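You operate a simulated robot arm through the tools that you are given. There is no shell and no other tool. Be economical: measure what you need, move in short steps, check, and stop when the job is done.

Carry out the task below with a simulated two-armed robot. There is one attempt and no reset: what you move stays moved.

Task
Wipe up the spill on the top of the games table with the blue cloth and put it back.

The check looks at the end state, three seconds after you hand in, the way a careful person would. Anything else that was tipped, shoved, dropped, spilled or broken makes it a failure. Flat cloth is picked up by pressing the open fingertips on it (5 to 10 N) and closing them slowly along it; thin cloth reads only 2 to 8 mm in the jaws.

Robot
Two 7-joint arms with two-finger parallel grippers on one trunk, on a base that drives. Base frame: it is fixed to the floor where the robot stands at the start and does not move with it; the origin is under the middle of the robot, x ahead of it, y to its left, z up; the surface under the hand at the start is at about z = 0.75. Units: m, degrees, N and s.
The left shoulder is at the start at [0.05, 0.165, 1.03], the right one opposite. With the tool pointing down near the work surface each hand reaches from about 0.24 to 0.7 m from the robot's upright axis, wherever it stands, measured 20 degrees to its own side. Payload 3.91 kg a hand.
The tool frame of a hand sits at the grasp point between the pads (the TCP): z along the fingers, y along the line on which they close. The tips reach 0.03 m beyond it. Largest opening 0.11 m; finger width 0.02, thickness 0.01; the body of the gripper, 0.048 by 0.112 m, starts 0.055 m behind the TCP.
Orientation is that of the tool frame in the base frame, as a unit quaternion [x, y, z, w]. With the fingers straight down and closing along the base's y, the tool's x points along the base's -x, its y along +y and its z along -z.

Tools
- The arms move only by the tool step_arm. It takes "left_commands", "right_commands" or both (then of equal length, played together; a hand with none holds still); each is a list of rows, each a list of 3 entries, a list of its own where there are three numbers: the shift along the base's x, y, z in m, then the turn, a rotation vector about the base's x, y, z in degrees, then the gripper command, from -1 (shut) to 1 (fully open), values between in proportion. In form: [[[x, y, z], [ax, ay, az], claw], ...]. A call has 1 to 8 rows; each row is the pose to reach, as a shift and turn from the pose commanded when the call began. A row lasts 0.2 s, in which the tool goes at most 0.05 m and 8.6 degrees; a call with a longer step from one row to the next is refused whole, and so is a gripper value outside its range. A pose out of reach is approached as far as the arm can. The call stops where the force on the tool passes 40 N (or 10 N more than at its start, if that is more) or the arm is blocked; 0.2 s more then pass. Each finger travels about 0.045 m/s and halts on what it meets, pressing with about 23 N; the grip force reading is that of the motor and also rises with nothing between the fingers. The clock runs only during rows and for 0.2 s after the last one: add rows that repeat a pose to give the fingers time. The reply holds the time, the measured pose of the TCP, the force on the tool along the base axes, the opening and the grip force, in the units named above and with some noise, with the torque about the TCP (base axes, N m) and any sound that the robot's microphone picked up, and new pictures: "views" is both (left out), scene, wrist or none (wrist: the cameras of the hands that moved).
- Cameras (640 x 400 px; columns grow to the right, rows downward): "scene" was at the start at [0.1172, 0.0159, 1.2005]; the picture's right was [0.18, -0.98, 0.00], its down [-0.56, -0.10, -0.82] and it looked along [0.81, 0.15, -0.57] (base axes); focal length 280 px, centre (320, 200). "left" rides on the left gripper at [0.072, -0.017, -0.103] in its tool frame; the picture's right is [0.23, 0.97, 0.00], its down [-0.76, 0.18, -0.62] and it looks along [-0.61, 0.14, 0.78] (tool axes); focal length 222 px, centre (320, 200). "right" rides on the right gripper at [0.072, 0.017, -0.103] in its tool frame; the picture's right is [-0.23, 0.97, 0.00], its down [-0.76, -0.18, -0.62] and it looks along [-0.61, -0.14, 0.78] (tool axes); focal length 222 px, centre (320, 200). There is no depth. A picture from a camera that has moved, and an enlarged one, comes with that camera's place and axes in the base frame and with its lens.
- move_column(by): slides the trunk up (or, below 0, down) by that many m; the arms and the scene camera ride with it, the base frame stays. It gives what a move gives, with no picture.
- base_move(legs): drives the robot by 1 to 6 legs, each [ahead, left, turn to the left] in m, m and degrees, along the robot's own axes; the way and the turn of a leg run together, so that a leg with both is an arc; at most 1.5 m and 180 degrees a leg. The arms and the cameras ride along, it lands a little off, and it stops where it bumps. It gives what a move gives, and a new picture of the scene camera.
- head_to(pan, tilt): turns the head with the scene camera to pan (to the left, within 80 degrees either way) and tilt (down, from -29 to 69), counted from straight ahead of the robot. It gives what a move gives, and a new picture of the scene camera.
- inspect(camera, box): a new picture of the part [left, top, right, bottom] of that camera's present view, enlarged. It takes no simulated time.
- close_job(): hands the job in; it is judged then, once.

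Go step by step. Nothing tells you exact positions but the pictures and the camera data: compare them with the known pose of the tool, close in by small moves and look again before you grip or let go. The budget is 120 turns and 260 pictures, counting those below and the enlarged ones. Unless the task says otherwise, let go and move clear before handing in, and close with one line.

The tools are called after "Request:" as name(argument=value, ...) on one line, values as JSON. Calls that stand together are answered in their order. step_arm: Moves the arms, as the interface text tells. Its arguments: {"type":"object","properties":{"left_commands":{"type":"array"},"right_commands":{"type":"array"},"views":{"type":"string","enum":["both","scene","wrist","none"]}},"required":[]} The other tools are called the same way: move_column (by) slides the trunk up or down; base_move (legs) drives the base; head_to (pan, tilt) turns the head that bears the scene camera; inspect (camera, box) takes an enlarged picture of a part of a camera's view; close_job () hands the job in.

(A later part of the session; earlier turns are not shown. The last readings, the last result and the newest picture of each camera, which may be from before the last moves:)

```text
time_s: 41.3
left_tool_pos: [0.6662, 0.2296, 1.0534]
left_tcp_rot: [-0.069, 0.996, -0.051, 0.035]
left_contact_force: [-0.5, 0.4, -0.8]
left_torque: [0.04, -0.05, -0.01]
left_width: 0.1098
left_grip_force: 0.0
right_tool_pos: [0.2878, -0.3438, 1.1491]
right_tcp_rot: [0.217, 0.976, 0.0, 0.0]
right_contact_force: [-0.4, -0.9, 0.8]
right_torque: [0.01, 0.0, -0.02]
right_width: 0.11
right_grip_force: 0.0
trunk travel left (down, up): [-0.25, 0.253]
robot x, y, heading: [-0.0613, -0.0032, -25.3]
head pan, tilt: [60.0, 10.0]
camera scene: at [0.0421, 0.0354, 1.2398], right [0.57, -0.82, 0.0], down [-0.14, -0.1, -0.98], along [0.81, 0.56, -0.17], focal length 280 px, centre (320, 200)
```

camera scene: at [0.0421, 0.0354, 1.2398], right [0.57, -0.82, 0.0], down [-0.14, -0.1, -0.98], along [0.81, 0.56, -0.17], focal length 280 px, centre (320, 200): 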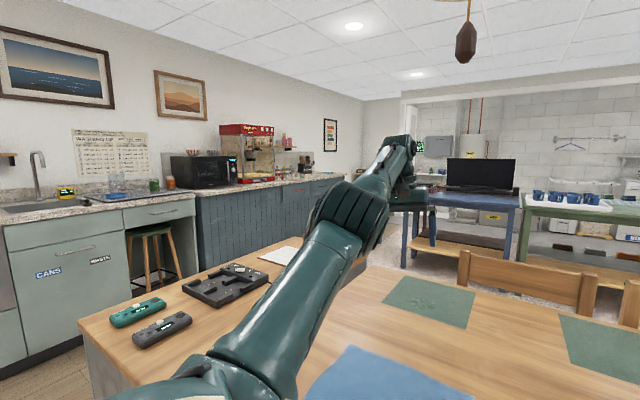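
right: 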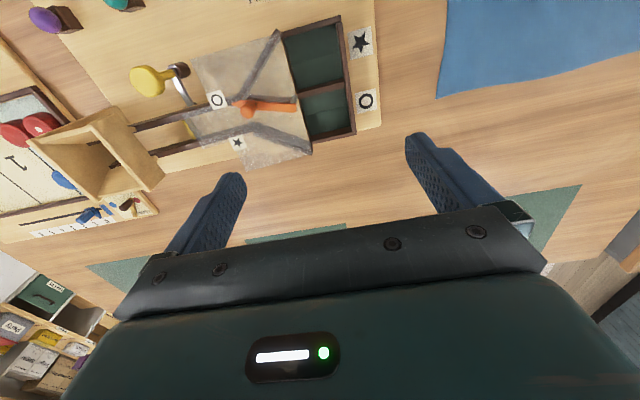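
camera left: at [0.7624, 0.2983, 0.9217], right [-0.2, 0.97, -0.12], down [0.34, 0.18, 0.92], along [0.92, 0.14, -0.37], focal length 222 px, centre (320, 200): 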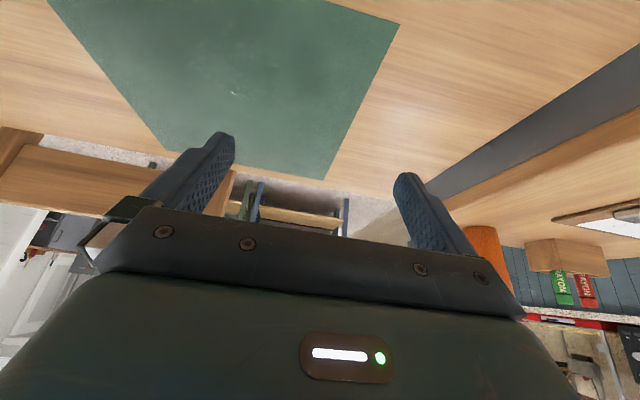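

The turn is fine now. I'll level the hand and bring it above the middle of the cloth's far edge.

Request:
step_arm(left_commands=[[[-0.02, -0.01, -0.01], [1.5, 1, -2], 1], [[-0.04, -0.02, -0.03], [3, 2, -4], 1], [[-0.06, -0.03, -0.05], [4.4, 3, -6], 1], [[-0.08, -0.04, -0.07], [5.8, 4, -7.9], 1], [[-0.1, -0.04, -0.1], [5.8, 4, -7.9], 1]], views="both")

```text
time_s: 42.5
left_tool_pos: [0.6759, 0.1912, 0.9785]
left_tcp_rot: [-0.001, 1.0, 0.0, 0.0]
left_contact_force: [0.1, 0.7, 0.6]
left_torque: [-0.01, 0.04, 0.0]
left_width: 0.1102
left_grip_force: 0.0
left hand out of reach, approached as far as the arm can: row 1, 2, 3, 4, 5
right_tool_pos: [0.2886, -0.3428, 1.1497]
right_tcp_rot: [0.216, 0.976, -0.001, 0.001]
right_contact_force: [1.0, 0.0, -0.2]
right_torque: [0.0, 0.01, 0.02]
right_width: 0.1101
right_grip_force: 0.0
trunk travel left (down, up): [-0.25, 0.253]
robot x, y, heading: [-0.0619, -0.0071, -25.3]
head pan, tilt: [60.0, 10.0]
camera scene: at [0.043, 0.0364, 1.2396], right [0.57, -0.82, 0.0], down [-0.14, -0.1, -0.98], along [0.81, 0.56, -0.18], focal length 280 px, centre (320, 200)
camera left: at [0.6039, 0.174, 1.0816], right [-0.23, 0.97, 0.0], down [0.76, 0.18, 0.62], along [0.61, 0.14, -0.78], focal length 222 px, centre (320, 200)
```

scene: 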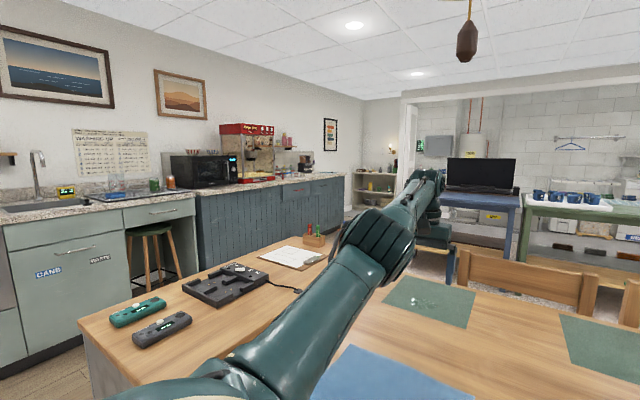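
left: 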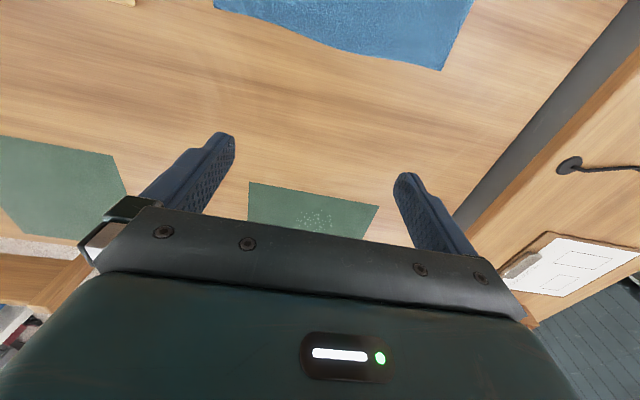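

Retraction is limited by the arm's posture, with the tool yawed 25° to the robot. I'll align the tool with the robot's heading and try retracting again.

Request:
step_arm(left_commands=[[[0, 0, 0.0], [0, 0, -8], 1], [[0, 0, 0.0], [0, 0, -16], 1], [[0, 0, 0.0], [0, 0, -24], 1], [[-0.03, 0, 0.0], [0, 0, -25], 1], [[-0.06, 0, 0], [0, 0, -25], 1], [[-0.09, 0, -0.01], [0, 0, -25], 1], [[-0.12, 0, -0.03], [0, 0, -25], 1]], views="none")

```text
time_s: 44.1
left_tool_pos: [0.6784, 0.1951, 0.9735]
left_tcp_rot: [0.216, 0.976, -0.001, 0.001]
left_contact_force: [0.3, 0.5, 0.1]
left_torque: [-0.02, -0.02, -0.02]
left_width: 0.1097
left_grip_force: 0.1
left hand out of reach, approached as far as the arm can: row 4, 5, 6, 7
right_tool_pos: [0.2898, -0.3438, 1.1485]
right_tcp_rot: [0.218, 0.976, -0.001, -0.001]
right_contact_force: [0.4, -0.4, -0.5]
right_torque: [-0.04, 0.01, 0.0]
right_width: 0.1098
right_grip_force: 0.1
trunk travel left (down, up): [-0.25, 0.253]
robot x, y, heading: [-0.0602, -0.0038, -25.5]
head pan, tilt: [60.0, 10.0]
```

The arm is stuck in an awkward elbow branch. I'll stretch it out straight ahead with a forward tilt, as in the first good retraction, to reset the elbow.

Request:
step_arm(left_commands=[[[0.01, -0.03, -0.0], [-2.4, -5.1, 0], 1], [[0.02, -0.06, -0.0], [-4.8, -10.2, 0], 1], [[0.04, -0.09, -0.01], [-7.2, -15.3, 0], 1], [[0.06, -0.12, -0.02], [-9.6, -20.4, 0], 1], [[0.08, -0.15, -0.03], [-12, -25.5, 0], 1], [[0.1, -0.18, -0.04], [-14.4, -30.6, 0], 1], [[0.12, -0.21, -0.05], [-16.8, -35.7, 0], 1], [[0.14, -0.24, -0.06], [-19, -40.8, 0], 1]], views="scene")

```text
time_s: 45.9
left_tool_pos: [0.7835, -0.0318, 0.9139]
left_tcp_rot: [0.2, 0.909, -0.08, 0.357]
left_contact_force: [0.3, 0.0, 0.1]
left_torque: [-0.01, -0.01, 0.03]
left_width: 0.1101
left_grip_force: 0.0
left hand out of reach, approached as far as the arm can: row 1, 2, 3, 4, 6, 7, 8
right_tool_pos: [0.2881, -0.3448, 1.1485]
right_tcp_rot: [0.217, 0.976, -0.001, 0.001]
right_contact_force: [0.6, -0.1, 0.0]
right_torque: [-0.02, 0.02, -0.01]
right_width: 0.1099
right_grip_force: 0.2
trunk travel left (down, up): [-0.25, 0.253]
robot x, y, heading: [-0.0622, -0.0041, -25.6]
head pan, tilt: [60.0, 10.0]
camera scene: at [0.0422, 0.0355, 1.2398], right [0.57, -0.82, 0.0], down [-0.14, -0.1, -0.98], along [0.81, 0.56, -0.17], focal length 280 px, centre (320, 200)
```

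scene: 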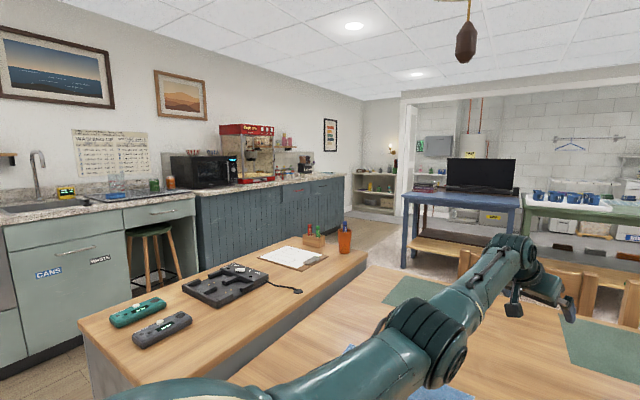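

The arm is stretched out now. I'll retract it the same way as the first good retraction.

Request:
step_arm(left_commands=[[[-0.02, 0.01, 0.02], [2.5, 5.5, 0], 1], [[-0.05, 0.03, 0.04], [5, 11, 0], 1], [[-0.08, 0.05, 0.06], [7.5, 16.5, 0], 1], [[-0.11, 0.08, 0.08], [10, 22, 0], 1], [[-0.14, 0.11, 0.1], [12.5, 27.5, 0], 1], [[-0.17, 0.14, 0.12], [15, 33, 0], 1], [[-0.2, 0.16, 0.13], [17, 37, 0], 1], [[-0.23, 0.18, 0.13], [19, 40.8, 0], 1]], views="scene")

```text
time_s: 47.7
left_tool_pos: [0.5523, 0.15, 1.0449]
left_tcp_rot: [0.215, 0.977, -0.001, 0.0]
left_contact_force: [-1.1, 0.3, -1.1]
left_torque: [0.01, 0.0, 0.0]
left_width: 0.1099
left_grip_force: 0.0
right_tool_pos: [0.2887, -0.3443, 1.1494]
right_tcp_rot: [0.217, 0.976, -0.001, 0.001]
right_contact_force: [-0.4, -0.3, 0.4]
right_torque: [0.01, -0.01, 0.01]
right_width: 0.1103
right_grip_force: 0.1
trunk travel left (down, up): [-0.25, 0.253]
robot x, y, heading: [-0.062, -0.0059, -25.4]
head pan, tilt: [60.0, 10.0]
camera scene: at [0.0418, 0.0355, 1.2398], right [0.57, -0.82, 0.0], down [-0.14, -0.1, -0.98], along [0.81, 0.56, -0.17], focal length 280 px, centre (320, 200)
```

scene: 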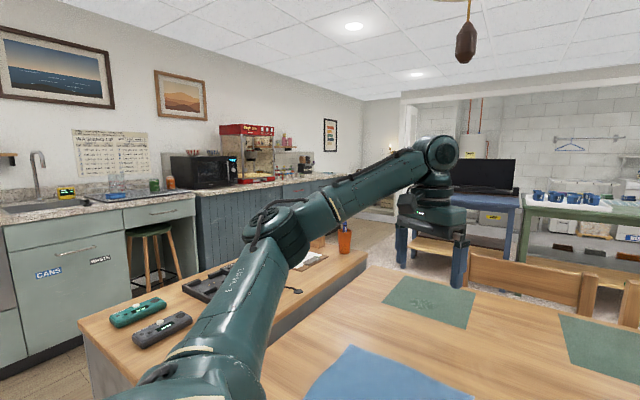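

The arm is back in its good posture. I'll yaw the tool square to the cloth and lower it over the middle of the far edge.

Request:
step_arm(left_commands=[[[0.01, 0.01, -0.03], [0, 0, 6], 1], [[0.015, 0.02, -0.06], [0, 0, 12], 1], [[0.02, 0.03, -0.09], [0, 0, 18], 1], [[0.02, 0.04, -0.12], [0, 0, 25], 1], [[0.02, 0.04, -0.15], [0, 0, 25], 1], [[0.02, 0.04, -0.17], [0, 0, 25], 1]], views="wrist")

Request:
head_to(pan=45, tilt=38)

```text
time_s: 49.1
left_tool_pos: [0.573, 0.1904, 0.8751]
left_tcp_rot: [-0.001, 1.0, -0.001, 0.002]
left_contact_force: [-0.3, -0.2, 0.3]
left_torque: [0.02, 0.01, 0.01]
left_width: 0.1099
left_grip_force: 0.1
right_tool_pos: [0.289, -0.344, 1.1495]
right_tcp_rot: [0.217, 0.976, -0.001, 0.0]
right_contact_force: [-0.7, 0.0, -0.6]
right_torque: [0.02, 0.0, -0.01]
right_width: 0.1098
right_grip_force: 0.0
trunk travel left (down, up): [-0.25, 0.253]
robot x, y, heading: [-0.0621, -0.0055, -25.7]
head pan, tilt: [60.0, 10.0]
camera left: at [0.4993, 0.1728, 0.9785], right [-0.23, 0.97, 0.0], down [0.76, 0.18, 0.63], along [0.61, 0.14, -0.78], focal length 222 px, centre (320, 200)
```

left: 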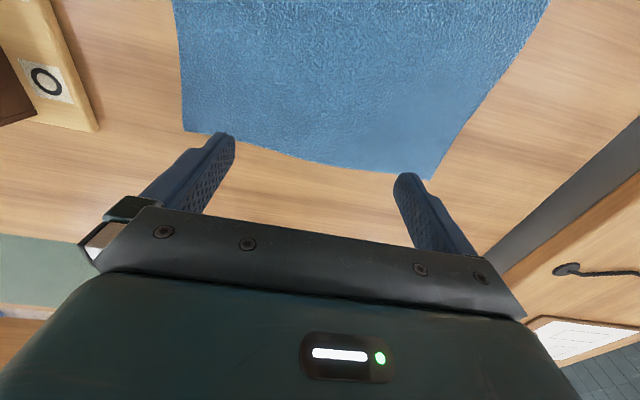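

```text
time_s: 50.0
left_tool_pos: [0.5726, 0.1888, 0.8752]
left_tcp_rot: [0.0, 1.0, 0.001, 0.002]
left_contact_force: [0.1, 0.1, -0.2]
left_torque: [-0.01, 0.01, -0.03]
left_width: 0.1101
left_grip_force: 0.1
right_tool_pos: [0.2878, -0.344, 1.1491]
right_tcp_rot: [0.217, 0.976, -0.001, 0.0]
right_contact_force: [-0.2, 0.5, -0.1]
right_torque: [-0.02, 0.0, 0.03]
right_width: 0.1099
right_grip_force: 0.0
trunk travel left (down, up): [-0.25, 0.253]
robot x, y, heading: [-0.062, -0.0042, -25.3]
head pan, tilt: [45.0, 38.0]
camera scene: at [0.0468, 0.0114, 1.1952], right [0.34, -0.94, 0.0], down [-0.58, -0.21, -0.79], along [0.74, 0.26, -0.61], focal length 280 px, centre (320, 200)
```

scene: 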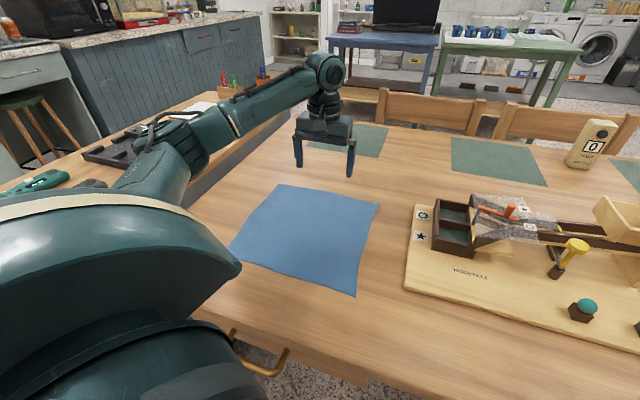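

The cloth's far edge is at x≈0.62, and the hand is 4.5 cm inside it. I'll descend towards contact.

Request:
step_arm(left_commands=[[[0.01, 0, -0.03], [0, 0, 0], 1], [[0.01, 0, -0.06], [0, 0, 0], 0.6], [[0.01, 0, -0.08], [0, 0, 0], 0.4], [[0.01, 0, -0.088], [0, 0, 0], 0.4], [[0.01, 0, -0.092], [0, 0, 0], 0.4], [[0.01, 0, -0.094], [0, 0, 0], 0.4]], views="wrist")

```text
time_s: 51.4
left_tool_pos: [0.5824, 0.1878, 0.7814]
left_tcp_rot: [-0.001, 1.0, -0.001, 0.003]
left_contact_force: [-0.8, -1.0, 4.3]
left_torque: [-0.01, -0.01, -0.02]
left_width: 0.0769
left_grip_force: 0.2
right_tool_pos: [0.288, -0.345, 1.1502]
right_tcp_rot: [0.217, 0.976, 0.0, 0.001]
right_contact_force: [-0.4, 0.4, -1.0]
right_torque: [0.0, 0.03, 0.0]
right_width: 0.11
right_grip_force: 0.2
trunk travel left (down, up): [-0.25, 0.253]
robot x, y, heading: [-0.0648, -0.0042, -25.4]
head pan, tilt: [45.0, 38.0]
camera left: at [0.5084, 0.172, 0.885], right [-0.23, 0.97, 0.0], down [0.76, 0.18, 0.63], along [0.61, 0.14, -0.78], focal length 222 px, centre (320, 200)
```

left: 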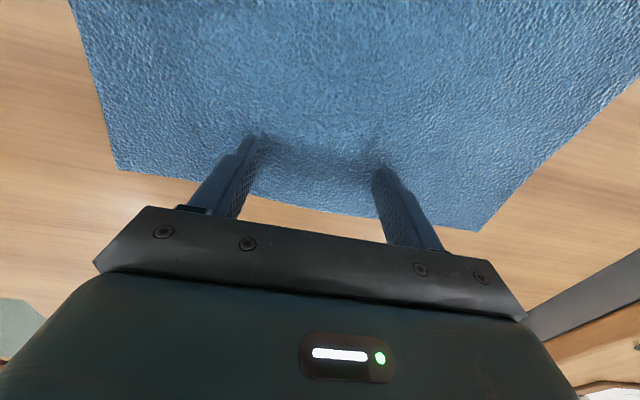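

Contact is at about 4 N. I'll press slightly more and close slowly.

Request:
step_arm(left_commands=[[[0, 0, -0.001], [0, 0, 0], 0.3], [[0, 0, -0.002], [0, 0, 0], 0.1], [[0, 0, -0.002], [0, 0, 0], -0.1], [[0, 0, -0.002], [0, 0, 0], -0.3], [[0, 0, -0.002], [0, 0, 0], -0.5], [[0, 0, -0.002], [0, 0, 0], -0.75], [[0, 0, -0.002], [0, 0, 0], -1], [[0, 0, -0.002], [0, 0, 0], -1]], views="wrist")

```text
time_s: 53.2
left_tool_pos: [0.5822, 0.1878, 0.7814]
left_tcp_rot: [-0.001, 1.0, 0.0, 0.004]
left_contact_force: [0.0, -2.4, 23.3]
left_torque: [-0.05, 0.12, 0.02]
left_width: 0.0066
left_grip_force: 23.3
right_tool_pos: [0.2863, -0.3453, 1.1499]
right_tcp_rot: [0.218, 0.976, 0.0, 0.001]
right_contact_force: [-0.9, 0.3, 0.1]
right_torque: [0.0, -0.01, 0.01]
right_width: 0.1099
right_grip_force: 0.0
trunk travel left (down, up): [-0.25, 0.253]
robot x, y, heading: [-0.0598, -0.0036, -25.6]
head pan, tilt: [45.0, 38.0]
camera left: at [0.5076, 0.1711, 0.8847], right [-0.23, 0.97, 0.0], down [0.76, 0.18, 0.63], along [0.61, 0.14, -0.78], focal length 222 px, centre (320, 200)
```

left: 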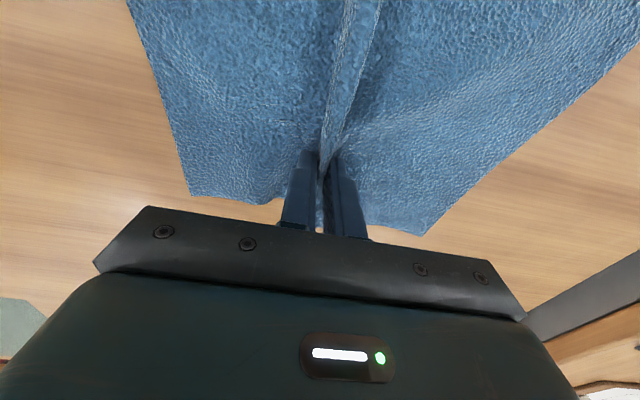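

I have the cloth (6.6 mm in the jaws). I'll lift it, moving slightly forward to stay clear of the lamp knob.

Request:
step_arm(left_commands=[[[0, 0, 0.03], [0, 0, 0], -1], [[0.0, 0, 0.07], [0, 0, 0], -1], [[0.01, 0, 0.11], [0, 0, 0], -1], [[0.02, 0, 0.15], [0, 0, 0], -1], [[0.03, 0, 0.19], [0, 0, 0], -1], [[0.04, 0, 0.23], [0, 0, 0], -1], [[0.05, 0, 0.27], [0, 0, 0], -1], [[0.06, 0, 0.31], [0, 0, 0], -1]], views="both")

```text
time_s: 55.0
left_tool_pos: [0.6391, 0.188, 1.091]
left_tcp_rot: [0.002, 1.0, 0.001, 0.003]
left_contact_force: [0.0, -0.2, 0.3]
left_torque: [0.01, 0.02, -0.01]
left_width: 0.0026
left_grip_force: 23.5
right_tool_pos: [0.2878, -0.347, 1.1487]
right_tcp_rot: [0.219, 0.976, 0.001, 0.001]
right_contact_force: [0.2, -0.1, 0.3]
right_torque: [0.01, 0.03, -0.01]
right_width: 0.1097
right_grip_force: 0.1
trunk travel left (down, up): [-0.25, 0.253]
robot x, y, heading: [-0.063, -0.0036, -25.4]
head pan, tilt: [45.0, 38.0]
camera scene: at [0.0462, 0.01, 1.1951], right [0.33, -0.94, 0.0], down [-0.58, -0.21, -0.79], along [0.74, 0.26, -0.61], focal length 280 px, centre (320, 200)
camera left: at [0.5657, 0.1704, 1.194], right [-0.23, 0.97, 0.0], down [0.76, 0.18, 0.63], along [0.61, 0.14, -0.78], focal length 222 px, centre (320, 200)
```

scene: 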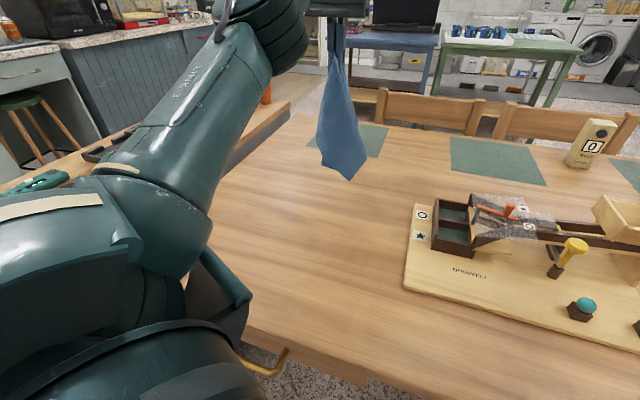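
left: 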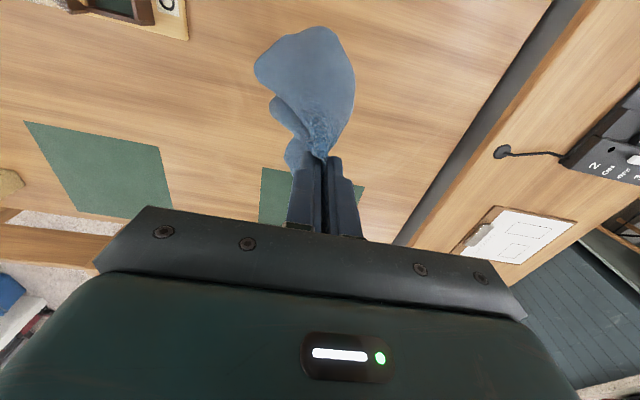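

The cloth hangs as a narrow bunch. The forearm would sweep close under the lamp knob, so I'll lower and extend the hand before turning.

Request:
step_arm(left_commands=[[[0.02, 0, -0.02], [0, 0, 0], -1], [[0.04, 0, -0.04], [0, 0, 0], -1], [[0.06, 0, -0.06], [0, 0, 0], -1], [[0.08, 0, -0.08], [0, 0, 0], -1]], views="none")

Request:
head_to(pan=35, tilt=5)

```text
time_s: 56.0
left_tool_pos: [0.6669, 0.1928, 1.0171]
left_tcp_rot: [-0.001, 1.0, 0.0, 0.002]
left_contact_force: [-0.1, -0.2, 0.0]
left_torque: [-0.03, -0.04, -0.03]
left_width: 0.0026
left_grip_force: 23.0
left hand out of reach, approached as far as the arm can: row 1, 2, 3, 4
right_tool_pos: [0.2881, -0.3461, 1.1494]
right_tcp_rot: [0.216, 0.976, -0.001, 0.001]
right_contact_force: [-0.7, 0.5, 0.1]
right_torque: [0.0, -0.02, 0.04]
right_width: 0.11
right_grip_force: 0.1
trunk travel left (down, up): [-0.25, 0.253]
robot x, y, heading: [-0.0643, -0.004, -25.4]
head pan, tilt: [45.0, 38.0]
```

```text
time_s: 57.0
left_tool_pos: [0.6654, 0.1915, 1.0177]
left_tcp_rot: [-0.001, 1.0, 0.0, 0.001]
left_contact_force: [0.2, -0.2, -0.2]
left_torque: [0.0, 0.0, 0.01]
left_width: 0.0024
left_grip_force: 23.0
right_tool_pos: [0.288, -0.3455, 1.1482]
right_tcp_rot: [0.218, 0.976, 0.0, 0.001]
right_contact_force: [0.0, 0.0, 0.5]
right_torque: [0.04, 0.02, -0.04]
right_width: 0.1101
right_grip_force: 0.2
trunk travel left (down, up): [-0.25, 0.253]
robot x, y, heading: [-0.0633, -0.0083, -25.5]
head pan, tilt: [35.0, 5.0]
camera scene: at [0.0561, -0.0022, 1.2478], right [0.17, -0.99, 0.0], down [-0.09, -0.01, -1.0], along [0.98, 0.17, -0.09], focal length 280 px, centre (320, 200)
```

scene: 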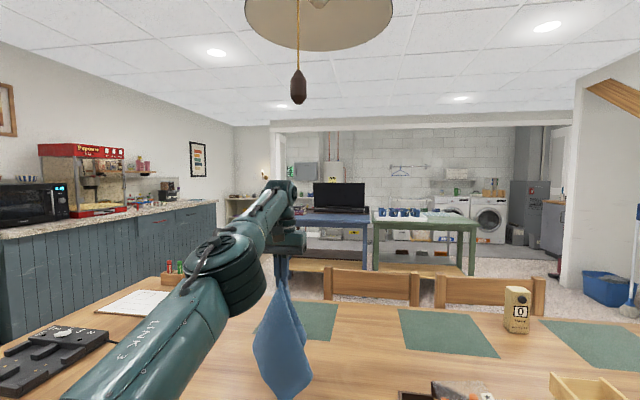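

There's ample room under the knob now. I'll turn to about -48°.

Request:
base_move(legs=[[0, 0, -23]])

```text
time_s: 58.6
left_tool_pos: [0.6848, -0.1085, 1.0169]
left_tcp_rot: [0.198, 0.98, 0.0, 0.0]
left_contact_force: [1.3, -0.1, 0.4]
left_torque: [-0.02, 0.02, 0.0]
left_width: 0.0024
left_grip_force: 23.1
right_tool_pos: [0.1275, -0.4548, 1.1484]
right_tcp_rot: [0.408, 0.913, -0.002, 0.0]
right_contact_force: [-0.3, 0.5, -0.2]
right_torque: [-0.01, -0.02, 0.0]
right_width: 0.1101
right_grip_force: 0.1
trunk travel left (down, up): [-0.25, 0.253]
robot x, y, heading: [-0.0635, -0.006, -48.5]
head pan, tilt: [35.0, 5.0]
camera scene: at [0.0477, -0.0483, 1.2479], right [-0.23, -0.97, 0.0], down [-0.08, 0.02, -1.0], along [0.97, -0.23, -0.09], focal length 280 px, centre (320, 200)
```

scene: 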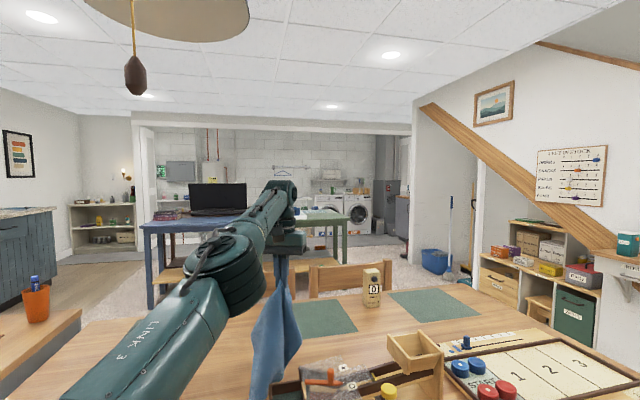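

Clear. I'll drive 5 cm back toward the table.

Request:
base_move(legs=[[0.034, 0.039, 0]])

Request:
head_to(pan=45, tilt=35)

```text
time_s: 59.6
left_tool_pos: [0.7364, -0.1079, 1.017]
left_tcp_rot: [0.199, 0.98, -0.001, 0.001]
left_contact_force: [0.8, 0.8, -0.9]
left_torque: [-0.01, 0.0, 0.03]
left_width: 0.0023
left_grip_force: 23.5
right_tool_pos: [0.1787, -0.4544, 1.148]
right_tcp_rot: [0.408, 0.913, -0.001, 0.0]
right_contact_force: [0.3, 0.5, 0.1]
right_torque: [0.03, 0.03, 0.01]
right_width: 0.11
right_grip_force: 0.1
trunk travel left (down, up): [-0.25, 0.253]
robot x, y, heading: [-0.0076, -0.0002, -48.5]
head pan, tilt: [35.0, 5.0]
camera scene: at [0.0997, -0.0477, 1.2478], right [-0.23, -0.97, 0.0], down [-0.09, 0.02, -1.0], along [0.97, -0.23, -0.09], focal length 280 px, centre (320, 200)
```

scene: 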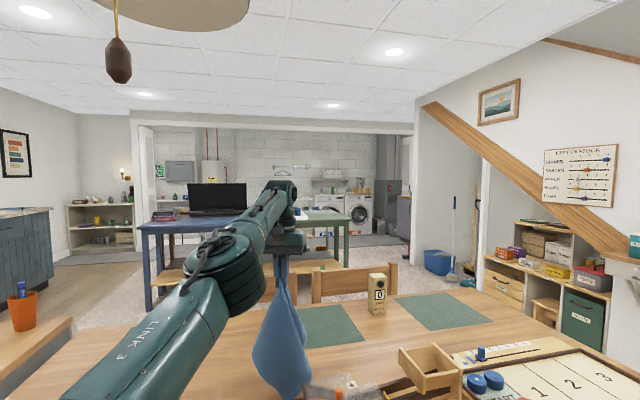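

```text
time_s: 60.5
left_tool_pos: [0.7369, -0.108, 1.0168]
left_tcp_rot: [0.198, 0.98, -0.001, 0.001]
left_contact_force: [0.6, -0.4, 0.0]
left_torque: [-0.03, -0.01, 0.02]
left_width: 0.0024
left_grip_force: 22.8
right_tool_pos: [0.1792, -0.4534, 1.1489]
right_tcp_rot: [0.407, 0.913, -0.002, 0.0]
right_contact_force: [-0.3, -0.6, -0.3]
right_torque: [0.02, 0.02, 0.0]
right_width: 0.1105
right_grip_force: 0.0
trunk travel left (down, up): [-0.25, 0.253]
robot x, y, heading: [-0.0088, -0.0018, -48.2]
head pan, tilt: [45.0, 35.0]
camera scene: at [0.0978, -0.0317, 1.1997], right [-0.06, -1.0, 0.0], down [-0.57, 0.03, -0.82], along [0.82, -0.05, -0.57], focal length 280 px, centre (320, 200)
```

scene: 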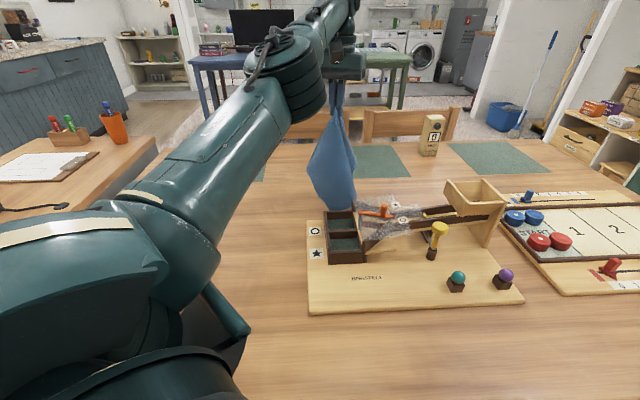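

The base is at x≈-0.01. I'll swing the hand out toward the spill, squaring the yaw on the way.

Request:
step_arm(left_commands=[[[0.01, 0.03, -0.01], [0, 0, 3], -1], [[0.02, 0.06, -0.01], [0, 0, 6], -1], [[0.03, 0.09, -0.01], [0, 0, 9], -1], [[0.04, 0.12, -0.02], [0, 0, 12], -1], [[0.05, 0.15, -0.02], [0, 0, 15], -1], [[0.06, 0.18, -0.02], [0, 0, 18], -1], [[0.07, 0.21, -0.02], [0, 0, 20], -1], [[0.08, 0.24, -0.02], [0, 0, 23], -1]], views="none")

Request:
step_arm(left_commands=[[[0.02, 0.01, -0.01], [0, -7, 0], -1], [[0.04, 0.02, -0.02], [0, -14, 0], -1], [[0.06, 0.03, -0.03], [0, -21, 0], -1], [[0.08, 0.04, -0.05], [0, -28, 0], -1], [[0.1, 0.05, -0.07], [0, -35, 0], -1], [[0.12, 0.06, -0.09], [0, -42, 0], -1], [[0.14, 0.06, -0.1], [0, -45, 0], -1]], views="both")

```text
time_s: 62.4
left_tool_pos: [0.7863, 0.1284, 0.9932]
left_tcp_rot: [0.006, 1.0, 0.001, 0.002]
left_contact_force: [0.1, -0.4, 0.3]
left_torque: [0.0, 0.01, -0.03]
left_width: 0.0024
left_grip_force: 23.6
left hand out of reach, approached as far as the arm can: row 1, 5, 6, 7, 8
right_tool_pos: [0.1782, -0.4546, 1.1497]
right_tcp_rot: [0.407, 0.913, 0.0, 0.0]
right_contact_force: [-0.1, -0.1, -0.2]
right_torque: [0.02, -0.01, -0.02]
right_width: 0.1098
right_grip_force: 0.0
trunk travel left (down, up): [-0.25, 0.253]
robot x, y, heading: [-0.0141, -0.0016, -48.4]
head pan, tilt: [45.0, 35.0]
```

```text
time_s: 64.0
left_tool_pos: [0.9244, 0.1895, 0.8934]
left_tcp_rot: [0.0, 0.923, 0.0, 0.384]
left_contact_force: [-0.9, 0.1, 0.2]
left_torque: [-0.02, 0.03, -0.02]
left_width: 0.0024
left_grip_force: 22.9
right_tool_pos: [0.1797, -0.4546, 1.1479]
right_tcp_rot: [0.407, 0.913, -0.001, 0.0]
right_contact_force: [-0.2, 0.9, -0.3]
right_torque: [-0.02, -0.01, -0.02]
right_width: 0.1102
right_grip_force: 0.1
trunk travel left (down, up): [-0.25, 0.253]
robot x, y, heading: [-0.0116, -0.0054, -48.2]
head pan, tilt: [45.0, 35.0]
camera scene: at [0.0979, -0.0318, 1.1996], right [-0.06, -1.0, 0.0], down [-0.57, 0.03, -0.82], along [0.82, -0.05, -0.57], focal length 280 px, centre (320, 200)
camera left: at [0.7985, 0.1726, 0.9153], right [-0.16, 0.97, -0.16], down [0.09, 0.18, 0.98], along [0.98, 0.14, -0.12], focal length 222 px, centre (320, 200)
```

scene: 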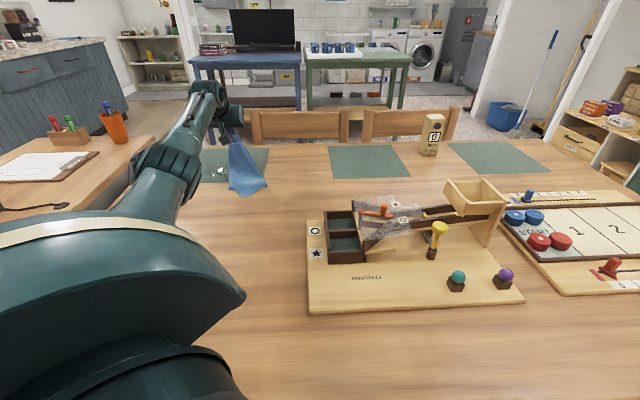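
left: 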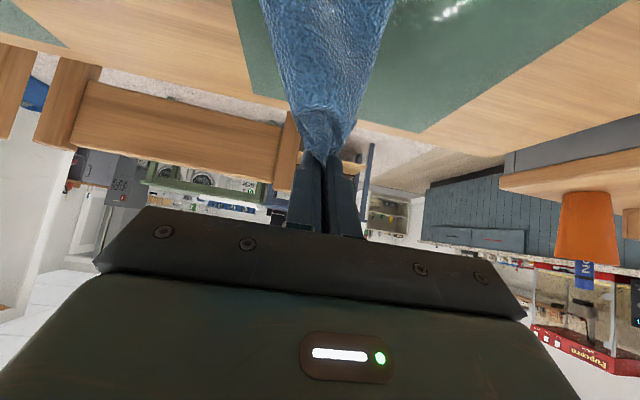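

The cloth is over the mat and its lower part touches the table. I'll enlarge the view to pin down the spill's extent.

Request:
inspect(camera="scene", box=[180, 135, 290, 205])

Request:
inspect(camera="left", box=[220, 0, 640, 150])

```text
5.71 times, centred on (235, 170) of scene
camera zoom: at [0.0979, -0.0318, 1.1996], right [-0.06, -1.0, 0.0], down [-0.57, 0.03, -0.82], along [0.82, -0.05, -0.57], focal length 1600 px, centre (806, 371)
```

zoom: 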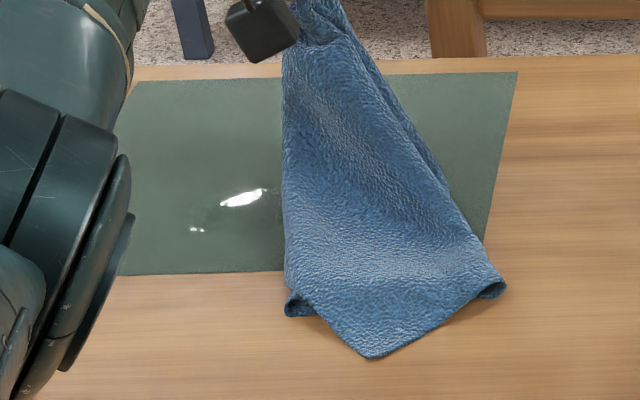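

```text
1.52 times, centred on (430, 75) of left
camera zoom: at [0.7985, 0.1726, 0.9153], right [-0.16, 0.97, -0.16], down [0.09, 0.18, 0.98], along [0.98, 0.14, -0.12], focal length 338 px, centre (152, 390)
```

zoom: 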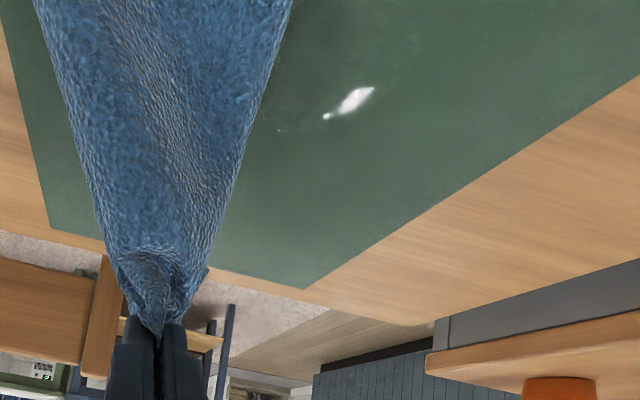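

The spill is centred near (0.915, 0.24) and about 8 cm wide. I'll lower the cloth onto it.

Request:
step_arm(left_commands=[[[0.01, 0.02, -0.02], [0, 0, 0], -1], [[0.02, 0.045, -0.04], [0, 0, 0], -1], [[0.02, 0.05, -0.06], [0, 0, 0], -1], [[0.02, 0.05, -0.08], [0, 0, 0], -1], [[0.02, 0.05, -0.095], [0, 0, 0], -1], [[0.02, 0.05, -0.105], [0, 0, 0], -1]], views="both")

```text
time_s: 65.3
left_tool_pos: [0.9231, 0.2253, 0.8192]
left_tcp_rot: [-0.001, 0.923, 0.0, 0.384]
left_contact_force: [0.4, 0.3, 0.6]
left_torque: [-0.01, 0.01, 0.0]
left_width: 0.0025
left_grip_force: 23.1
left hand out of reach, approached as far as the arm can: row 1, 2, 3, 4, 5, 6
right_tool_pos: [0.1791, -0.4532, 1.1484]
right_tcp_rot: [0.408, 0.913, -0.001, 0.001]
right_contact_force: [0.0, 1.0, -0.5]
right_torque: [0.0, -0.03, -0.02]
right_width: 0.1098
right_grip_force: 0.1
trunk travel left (down, up): [-0.25, 0.253]
robot x, y, heading: [-0.0097, -0.0055, -48.4]
head pan, tilt: [45.0, 35.0]
camera scene: at [0.0978, -0.0316, 1.1997], right [-0.06, -1.0, 0.0], down [-0.57, 0.03, -0.82], along [0.82, -0.05, -0.57], focal length 280 px, centre (320, 200)
camera left: at [0.798, 0.2089, 0.8416], right [-0.16, 0.97, -0.16], down [0.1, 0.18, 0.98], along [0.98, 0.14, -0.12], focal length 222 px, centre (320, 200)
```

scene: 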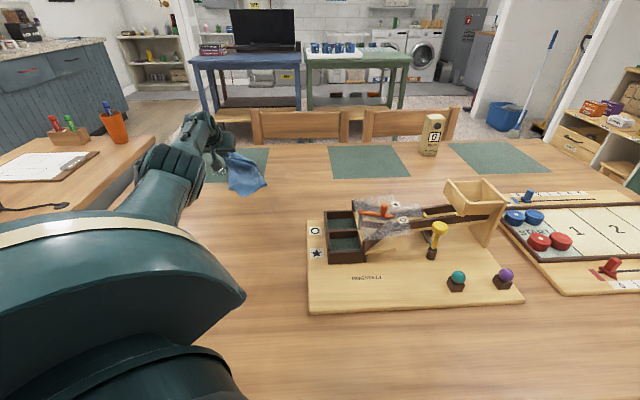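
left: 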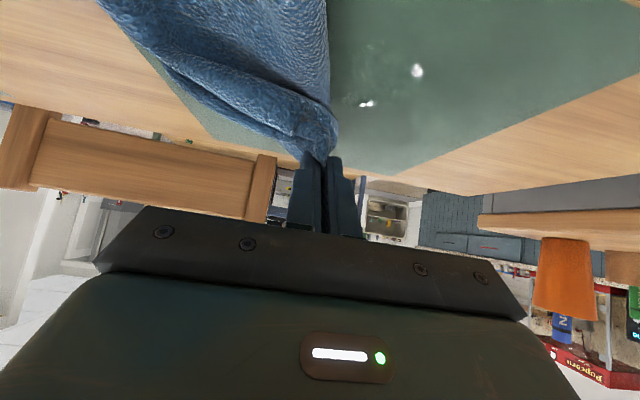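

The arm is at its reach limit. Lowering the trunk slightly gives more horizontal reach and brings the hand down.

Request:
move_column(by=-0.03)

Request:
step_arm(left_commands=[[[0.01, 0.01, 0.0], [0, 0, 0], -1], [[0.03, 0.02, 0.0], [0, 0, 0], -1]], views="none")

```text
time_s: 66.1
left_tool_pos: [0.9225, 0.2262, 0.7916]
left_tcp_rot: [-0.001, 0.924, -0.001, 0.383]
left_contact_force: [0.0, 0.0, 0.0]
left_torque: [0.0, 0.0, -0.02]
left_width: 0.0025
left_grip_force: 22.4
right_tool_pos: [0.1793, -0.4538, 1.1189]
right_tcp_rot: [0.408, 0.913, -0.001, 0.0]
right_contact_force: [-0.7, 0.6, 0.5]
right_torque: [0.03, -0.01, 0.05]
right_width: 0.11
right_grip_force: 0.1
trunk travel left (down, up): [-0.22, 0.283]
robot x, y, heading: [-0.009, -0.0041, -48.5]
head pan, tilt: [45.0, 35.0]
```

```text
time_s: 66.7
left_tool_pos: [0.9232, 0.2257, 0.7894]
left_tcp_rot: [0.0, 0.924, -0.001, 0.383]
left_contact_force: [0.3, 0.2, 0.5]
left_torque: [-0.04, -0.01, -0.03]
left_width: 0.0024
left_grip_force: 23.4
left hand out of reach, approached as far as the arm can: row 1, 2
right_tool_pos: [0.179, -0.4546, 1.1188]
right_tcp_rot: [0.408, 0.913, -0.001, 0.001]
right_contact_force: [0.1, 0.1, -0.2]
right_torque: [0.02, -0.01, -0.05]
right_width: 0.1099
right_grip_force: 0.1
trunk travel left (down, up): [-0.22, 0.283]
robot x, y, heading: [-0.01, -0.0078, -48.6]
head pan, tilt: [45.0, 35.0]
```

The fingertip already reaches x≈0.945. I'll press lightly and wipe in y and x over the spill.

Request:
step_arm(left_commands=[[[0.0, 0.01, -0.006], [0, 0, 0], -1], [[0.0, 0.02, -0.012], [0, 0, 0], -1], [[-0.005, 0.04, -0.014], [0, 0, 0], -1], [[-0.01, 0.06, -0.014], [0, 0, 0], -1], [[-0.02, 0.04, -0.014], [0, 0, 0], -1], [[-0.02, 0.02, -0.014], [0, 0, 0], -1], [[-0.02, 0, -0.014], [0, 0, 0], -1], [[-0.02, -0.03, -0.014], [0, 0, 0], -1]], views="both")

```text
time_s: 68.5
left_tool_pos: [0.9242, 0.2019, 0.7787]
left_tcp_rot: [-0.003, 0.921, 0.001, 0.39]
left_contact_force: [-2.7, 11.0, 29.8]
left_torque: [0.23, -0.33, 0.14]
left_width: 0.0023
left_grip_force: 23.2
left hand out of reach, approached as far as the arm can: row 2, 3, 4, 5, 6, 7, 8
right_tool_pos: [0.1744, -0.4542, 1.1194]
right_tcp_rot: [0.407, 0.913, 0.0, 0.003]
right_contact_force: [0.5, 0.3, 0.2]
right_torque: [-0.01, 0.03, 0.02]
right_width: 0.1097
right_grip_force: 0.1
trunk travel left (down, up): [-0.22, 0.283]
robot x, y, heading: [-0.0108, -0.0048, -48.5]
head pan, tilt: [45.0, 35.0]
camera scene: at [0.0937, -0.0318, 1.1703], right [-0.06, -1.0, 0.0], down [-0.57, 0.03, -0.82], along [0.82, -0.05, -0.57], focal length 280 px, centre (320, 200)
camera left: at [0.7989, 0.1841, 0.8001], right [-0.16, 0.97, -0.16], down [0.08, 0.18, 0.98], along [0.98, 0.15, -0.11], focal length 222 px, centre (320, 200)
```

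scene: 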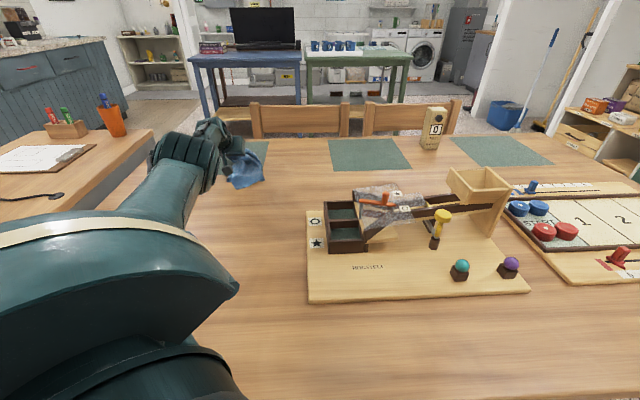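
left: 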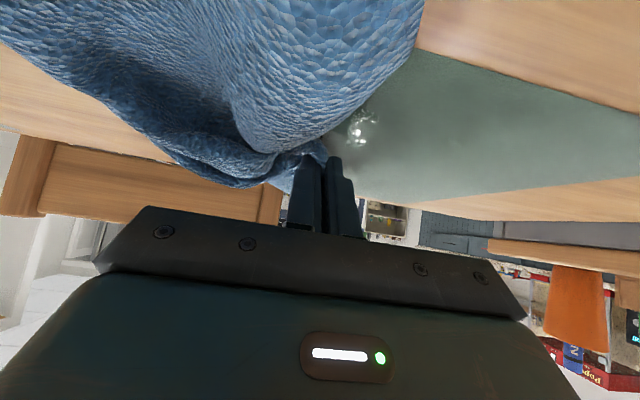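

The press reached 30 N, so I'll ease off. Some liquid still shows beside the cloth. I'll lift slightly and sweep toward +y over it.

Request:
step_arm(left_commands=[[[0.0, 0.0, 0.006], [0, 0, 0], -1], [[0.0, 0.02, 0.006], [0, 0, 0], -1], [[0.0, 0.04, 0.006], [0, 0, 0], -1], [[0.0, 0.06, 0.006], [0, 0, 0], -1], [[0.0, 0.08, 0.006], [0, 0, 0], -1]], views="wrist")

```text
time_s: 69.7
left_tool_pos: [0.9121, 0.2615, 0.7788]
left_tcp_rot: [-0.001, 0.923, 0.0, 0.385]
left_contact_force: [2.1, -7.9, 18.0]
left_torque: [-0.25, -0.29, -0.12]
left_width: 0.0026
left_grip_force: 23.1
left hand out of reach, approached as far as the arm can: row 3, 4, 5
right_tool_pos: [0.1764, -0.455, 1.1183]
right_tcp_rot: [0.408, 0.913, 0.0, 0.001]
right_contact_force: [0.4, 0.6, -0.6]
right_torque: [-0.01, 0.0, -0.01]
right_width: 0.1097
right_grip_force: 0.1
trunk travel left (down, up): [-0.22, 0.283]
robot x, y, heading: [-0.0082, -0.0065, -48.6]
head pan, tilt: [45.0, 35.0]
camera left: at [0.7867, 0.2455, 0.8015], right [-0.16, 0.97, -0.16], down [0.09, 0.18, 0.98], along [0.98, 0.14, -0.12], focal length 222 px, centre (320, 200)
```

left: 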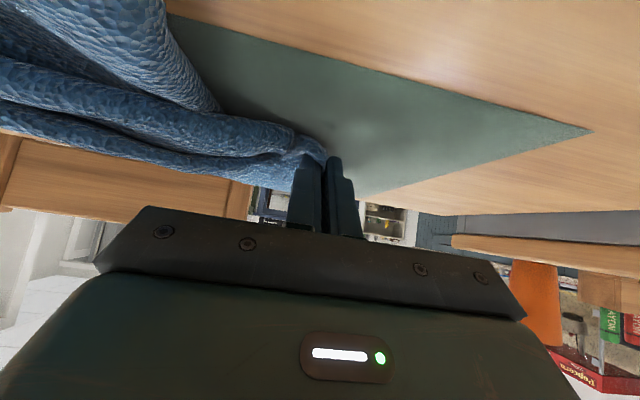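

No wet shine is visible on this side now. I'll sweep back and forth with light pressure.

Request:
step_arm(left_commands=[[[0.0, -0.02, 0.001], [0, 0, 0], -1], [[0.0, -0.04, 0.002], [0, 0, 0], -1], [[0.0, -0.06, 0.002], [0, 0, 0], -1], [[0.0, -0.09, 0.002], [0, 0, 0], -1], [[0.0, -0.06, 0.002], [0, 0, 0], -1], [[0.0, -0.03, 0.002], [0, 0, 0], -1], [[0.0, -0.01, 0.002], [0, 0, 0], -1]], views="none")

Request:
step_arm(left_commands=[[[0.0, -0.02, 0.0], [0, 0, 0], -1], [[0.0, -0.05, 0.0], [0, 0, 0], -1], [[0.0, -0.08, 0.0], [0, 0, 0], -1], [[-0.01, -0.1, 0.005], [0, 0, 0], -1], [[-0.02, -0.11, 0.02], [0, 0, 0], -1], [[-0.03, -0.12, 0.04], [0, 0, 0], -1]], views="both")

```text
time_s: 71.3
left_tool_pos: [0.9133, 0.2541, 0.7797]
left_tcp_rot: [-0.001, 0.923, 0.0, 0.384]
left_contact_force: [1.3, -6.2, 14.9]
left_torque: [-0.23, -0.23, -0.07]
left_width: 0.0023
left_grip_force: 23.0
left hand out of reach, approached as far as the arm can: row 1, 2, 3, 4, 5, 6, 7
right_tool_pos: [0.177, -0.455, 1.119]
right_tcp_rot: [0.407, 0.913, 0.0, 0.002]
right_contact_force: [-1.0, 0.1, -0.2]
right_torque: [0.01, -0.02, 0.02]
right_width: 0.1099
right_grip_force: 0.1
trunk travel left (down, up): [-0.22, 0.283]
robot x, y, heading: [-0.0079, -0.004, -48.2]
head pan, tilt: [45.0, 35.0]
```

```text
time_s: 72.7
left_tool_pos: [0.9356, 0.1383, 0.8074]
left_tcp_rot: [0.0, 0.924, -0.001, 0.383]
left_contact_force: [-0.6, 0.5, -0.2]
left_torque: [-0.01, 0.01, -0.01]
left_width: 0.0024
left_grip_force: 22.7
left hand out of reach, approached as far as the arm can: row 1, 2, 3, 4, 5, 6
right_tool_pos: [0.1779, -0.4542, 1.1194]
right_tcp_rot: [0.407, 0.913, -0.001, 0.0]
right_contact_force: [-1.0, 0.0, -0.2]
right_torque: [0.0, -0.01, -0.02]
right_width: 0.1099
right_grip_force: 0.0
trunk travel left (down, up): [-0.22, 0.283]
robot x, y, heading: [-0.0131, -0.0037, -48.6]
head pan, tilt: [45.0, 35.0]
camera scene: at [0.0979, -0.0317, 1.1695], right [-0.06, -1.0, 0.0], down [-0.57, 0.03, -0.82], along [0.82, -0.05, -0.57], focal length 280 px, centre (320, 200)
camera left: at [0.8103, 0.1213, 0.83], right [-0.16, 0.97, -0.16], down [0.1, 0.18, 0.98], along [0.98, 0.14, -0.13], focal length 222 px, centre (320, 200)
```

scene: 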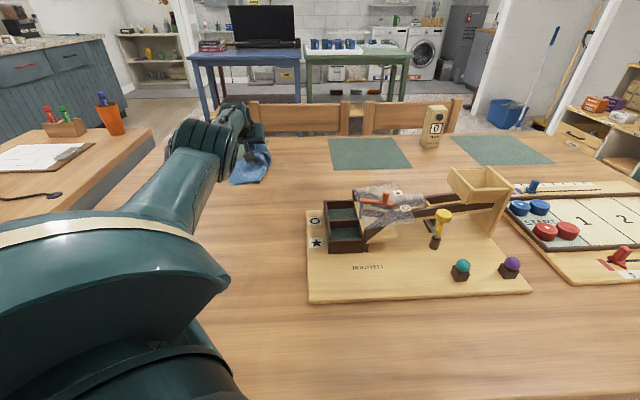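
left: 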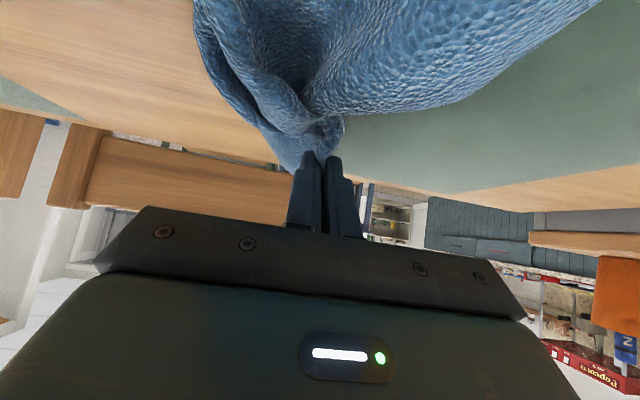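

The cloth still covers part of the area. I'll raise it and move aside to see whether the spill is gone.

Request:
step_arm(left_commands=[[[0.0, -0.02, 0.03], [0, 0, 0], -1], [[0.0, -0.04, 0.07], [0, 0, 0], -1], [[0.0, -0.06, 0.1], [0, 0, 0], -1], [[0.0, -0.09, 0.13], [0, 0, 0], -1], [[0.0, -0.12, 0.15], [0, 0, 0], -1], [[0.0, -0.12, 0.17], [0, 0, 0], -1]], views="both")

Request:
inspect(camera="scene", box=[190, 130, 300, 200])

```text
time_s: 74.1
left_tool_pos: [0.9244, 0.0204, 0.9689]
left_tcp_rot: [-0.001, 0.924, 0.0, 0.383]
left_contact_force: [0.2, -0.3, 0.3]
left_torque: [0.0, -0.01, 0.02]
left_width: 0.0026
left_grip_force: 23.2
left hand out of reach, approached as far as the arm can: row 1, 2, 4, 5, 6
right_tool_pos: [0.1791, -0.4543, 1.1196]
right_tcp_rot: [0.408, 0.913, -0.002, 0.001]
right_contact_force: [0.3, 0.0, -0.8]
right_torque: [-0.01, -0.02, -0.02]
right_width: 0.1101
right_grip_force: 0.1
trunk travel left (down, up): [-0.22, 0.283]
robot x, y, heading: [-0.0085, -0.0015, -48.6]
head pan, tilt: [45.0, 35.0]
camera scene: at [0.098, -0.0316, 1.1696], right [-0.06, -1.0, 0.0], down [-0.57, 0.03, -0.82], along [0.82, -0.05, -0.57], focal length 280 px, centre (320, 200)
camera left: at [0.7993, 0.0028, 0.9909], right [-0.16, 0.97, -0.16], down [0.1, 0.18, 0.98], along [0.98, 0.14, -0.12], focal length 222 px, centre (320, 200)
```

scene: 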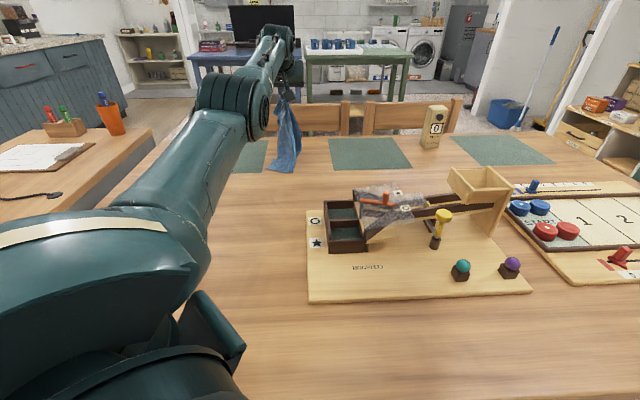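
left: 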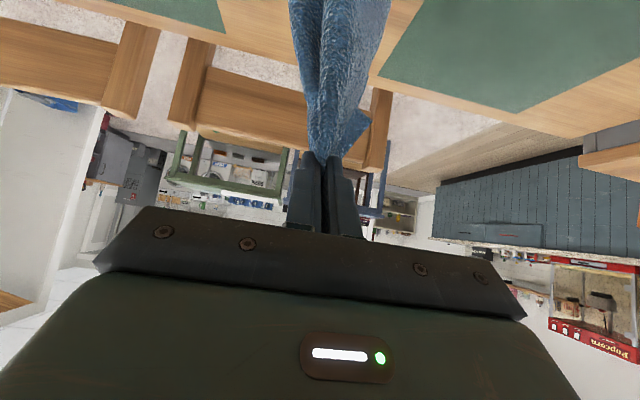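

```text
5.71 times, centred on (245, 165) of scene
camera zoom: at [0.098, -0.0316, 1.1696], right [-0.06, -1.0, 0.0], down [-0.57, 0.03, -0.82], along [0.82, -0.05, -0.57], focal length 1600 px, centre (749, 400)
```

zoom: 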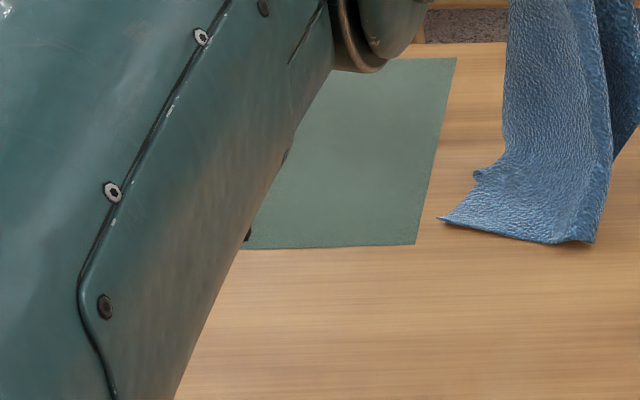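

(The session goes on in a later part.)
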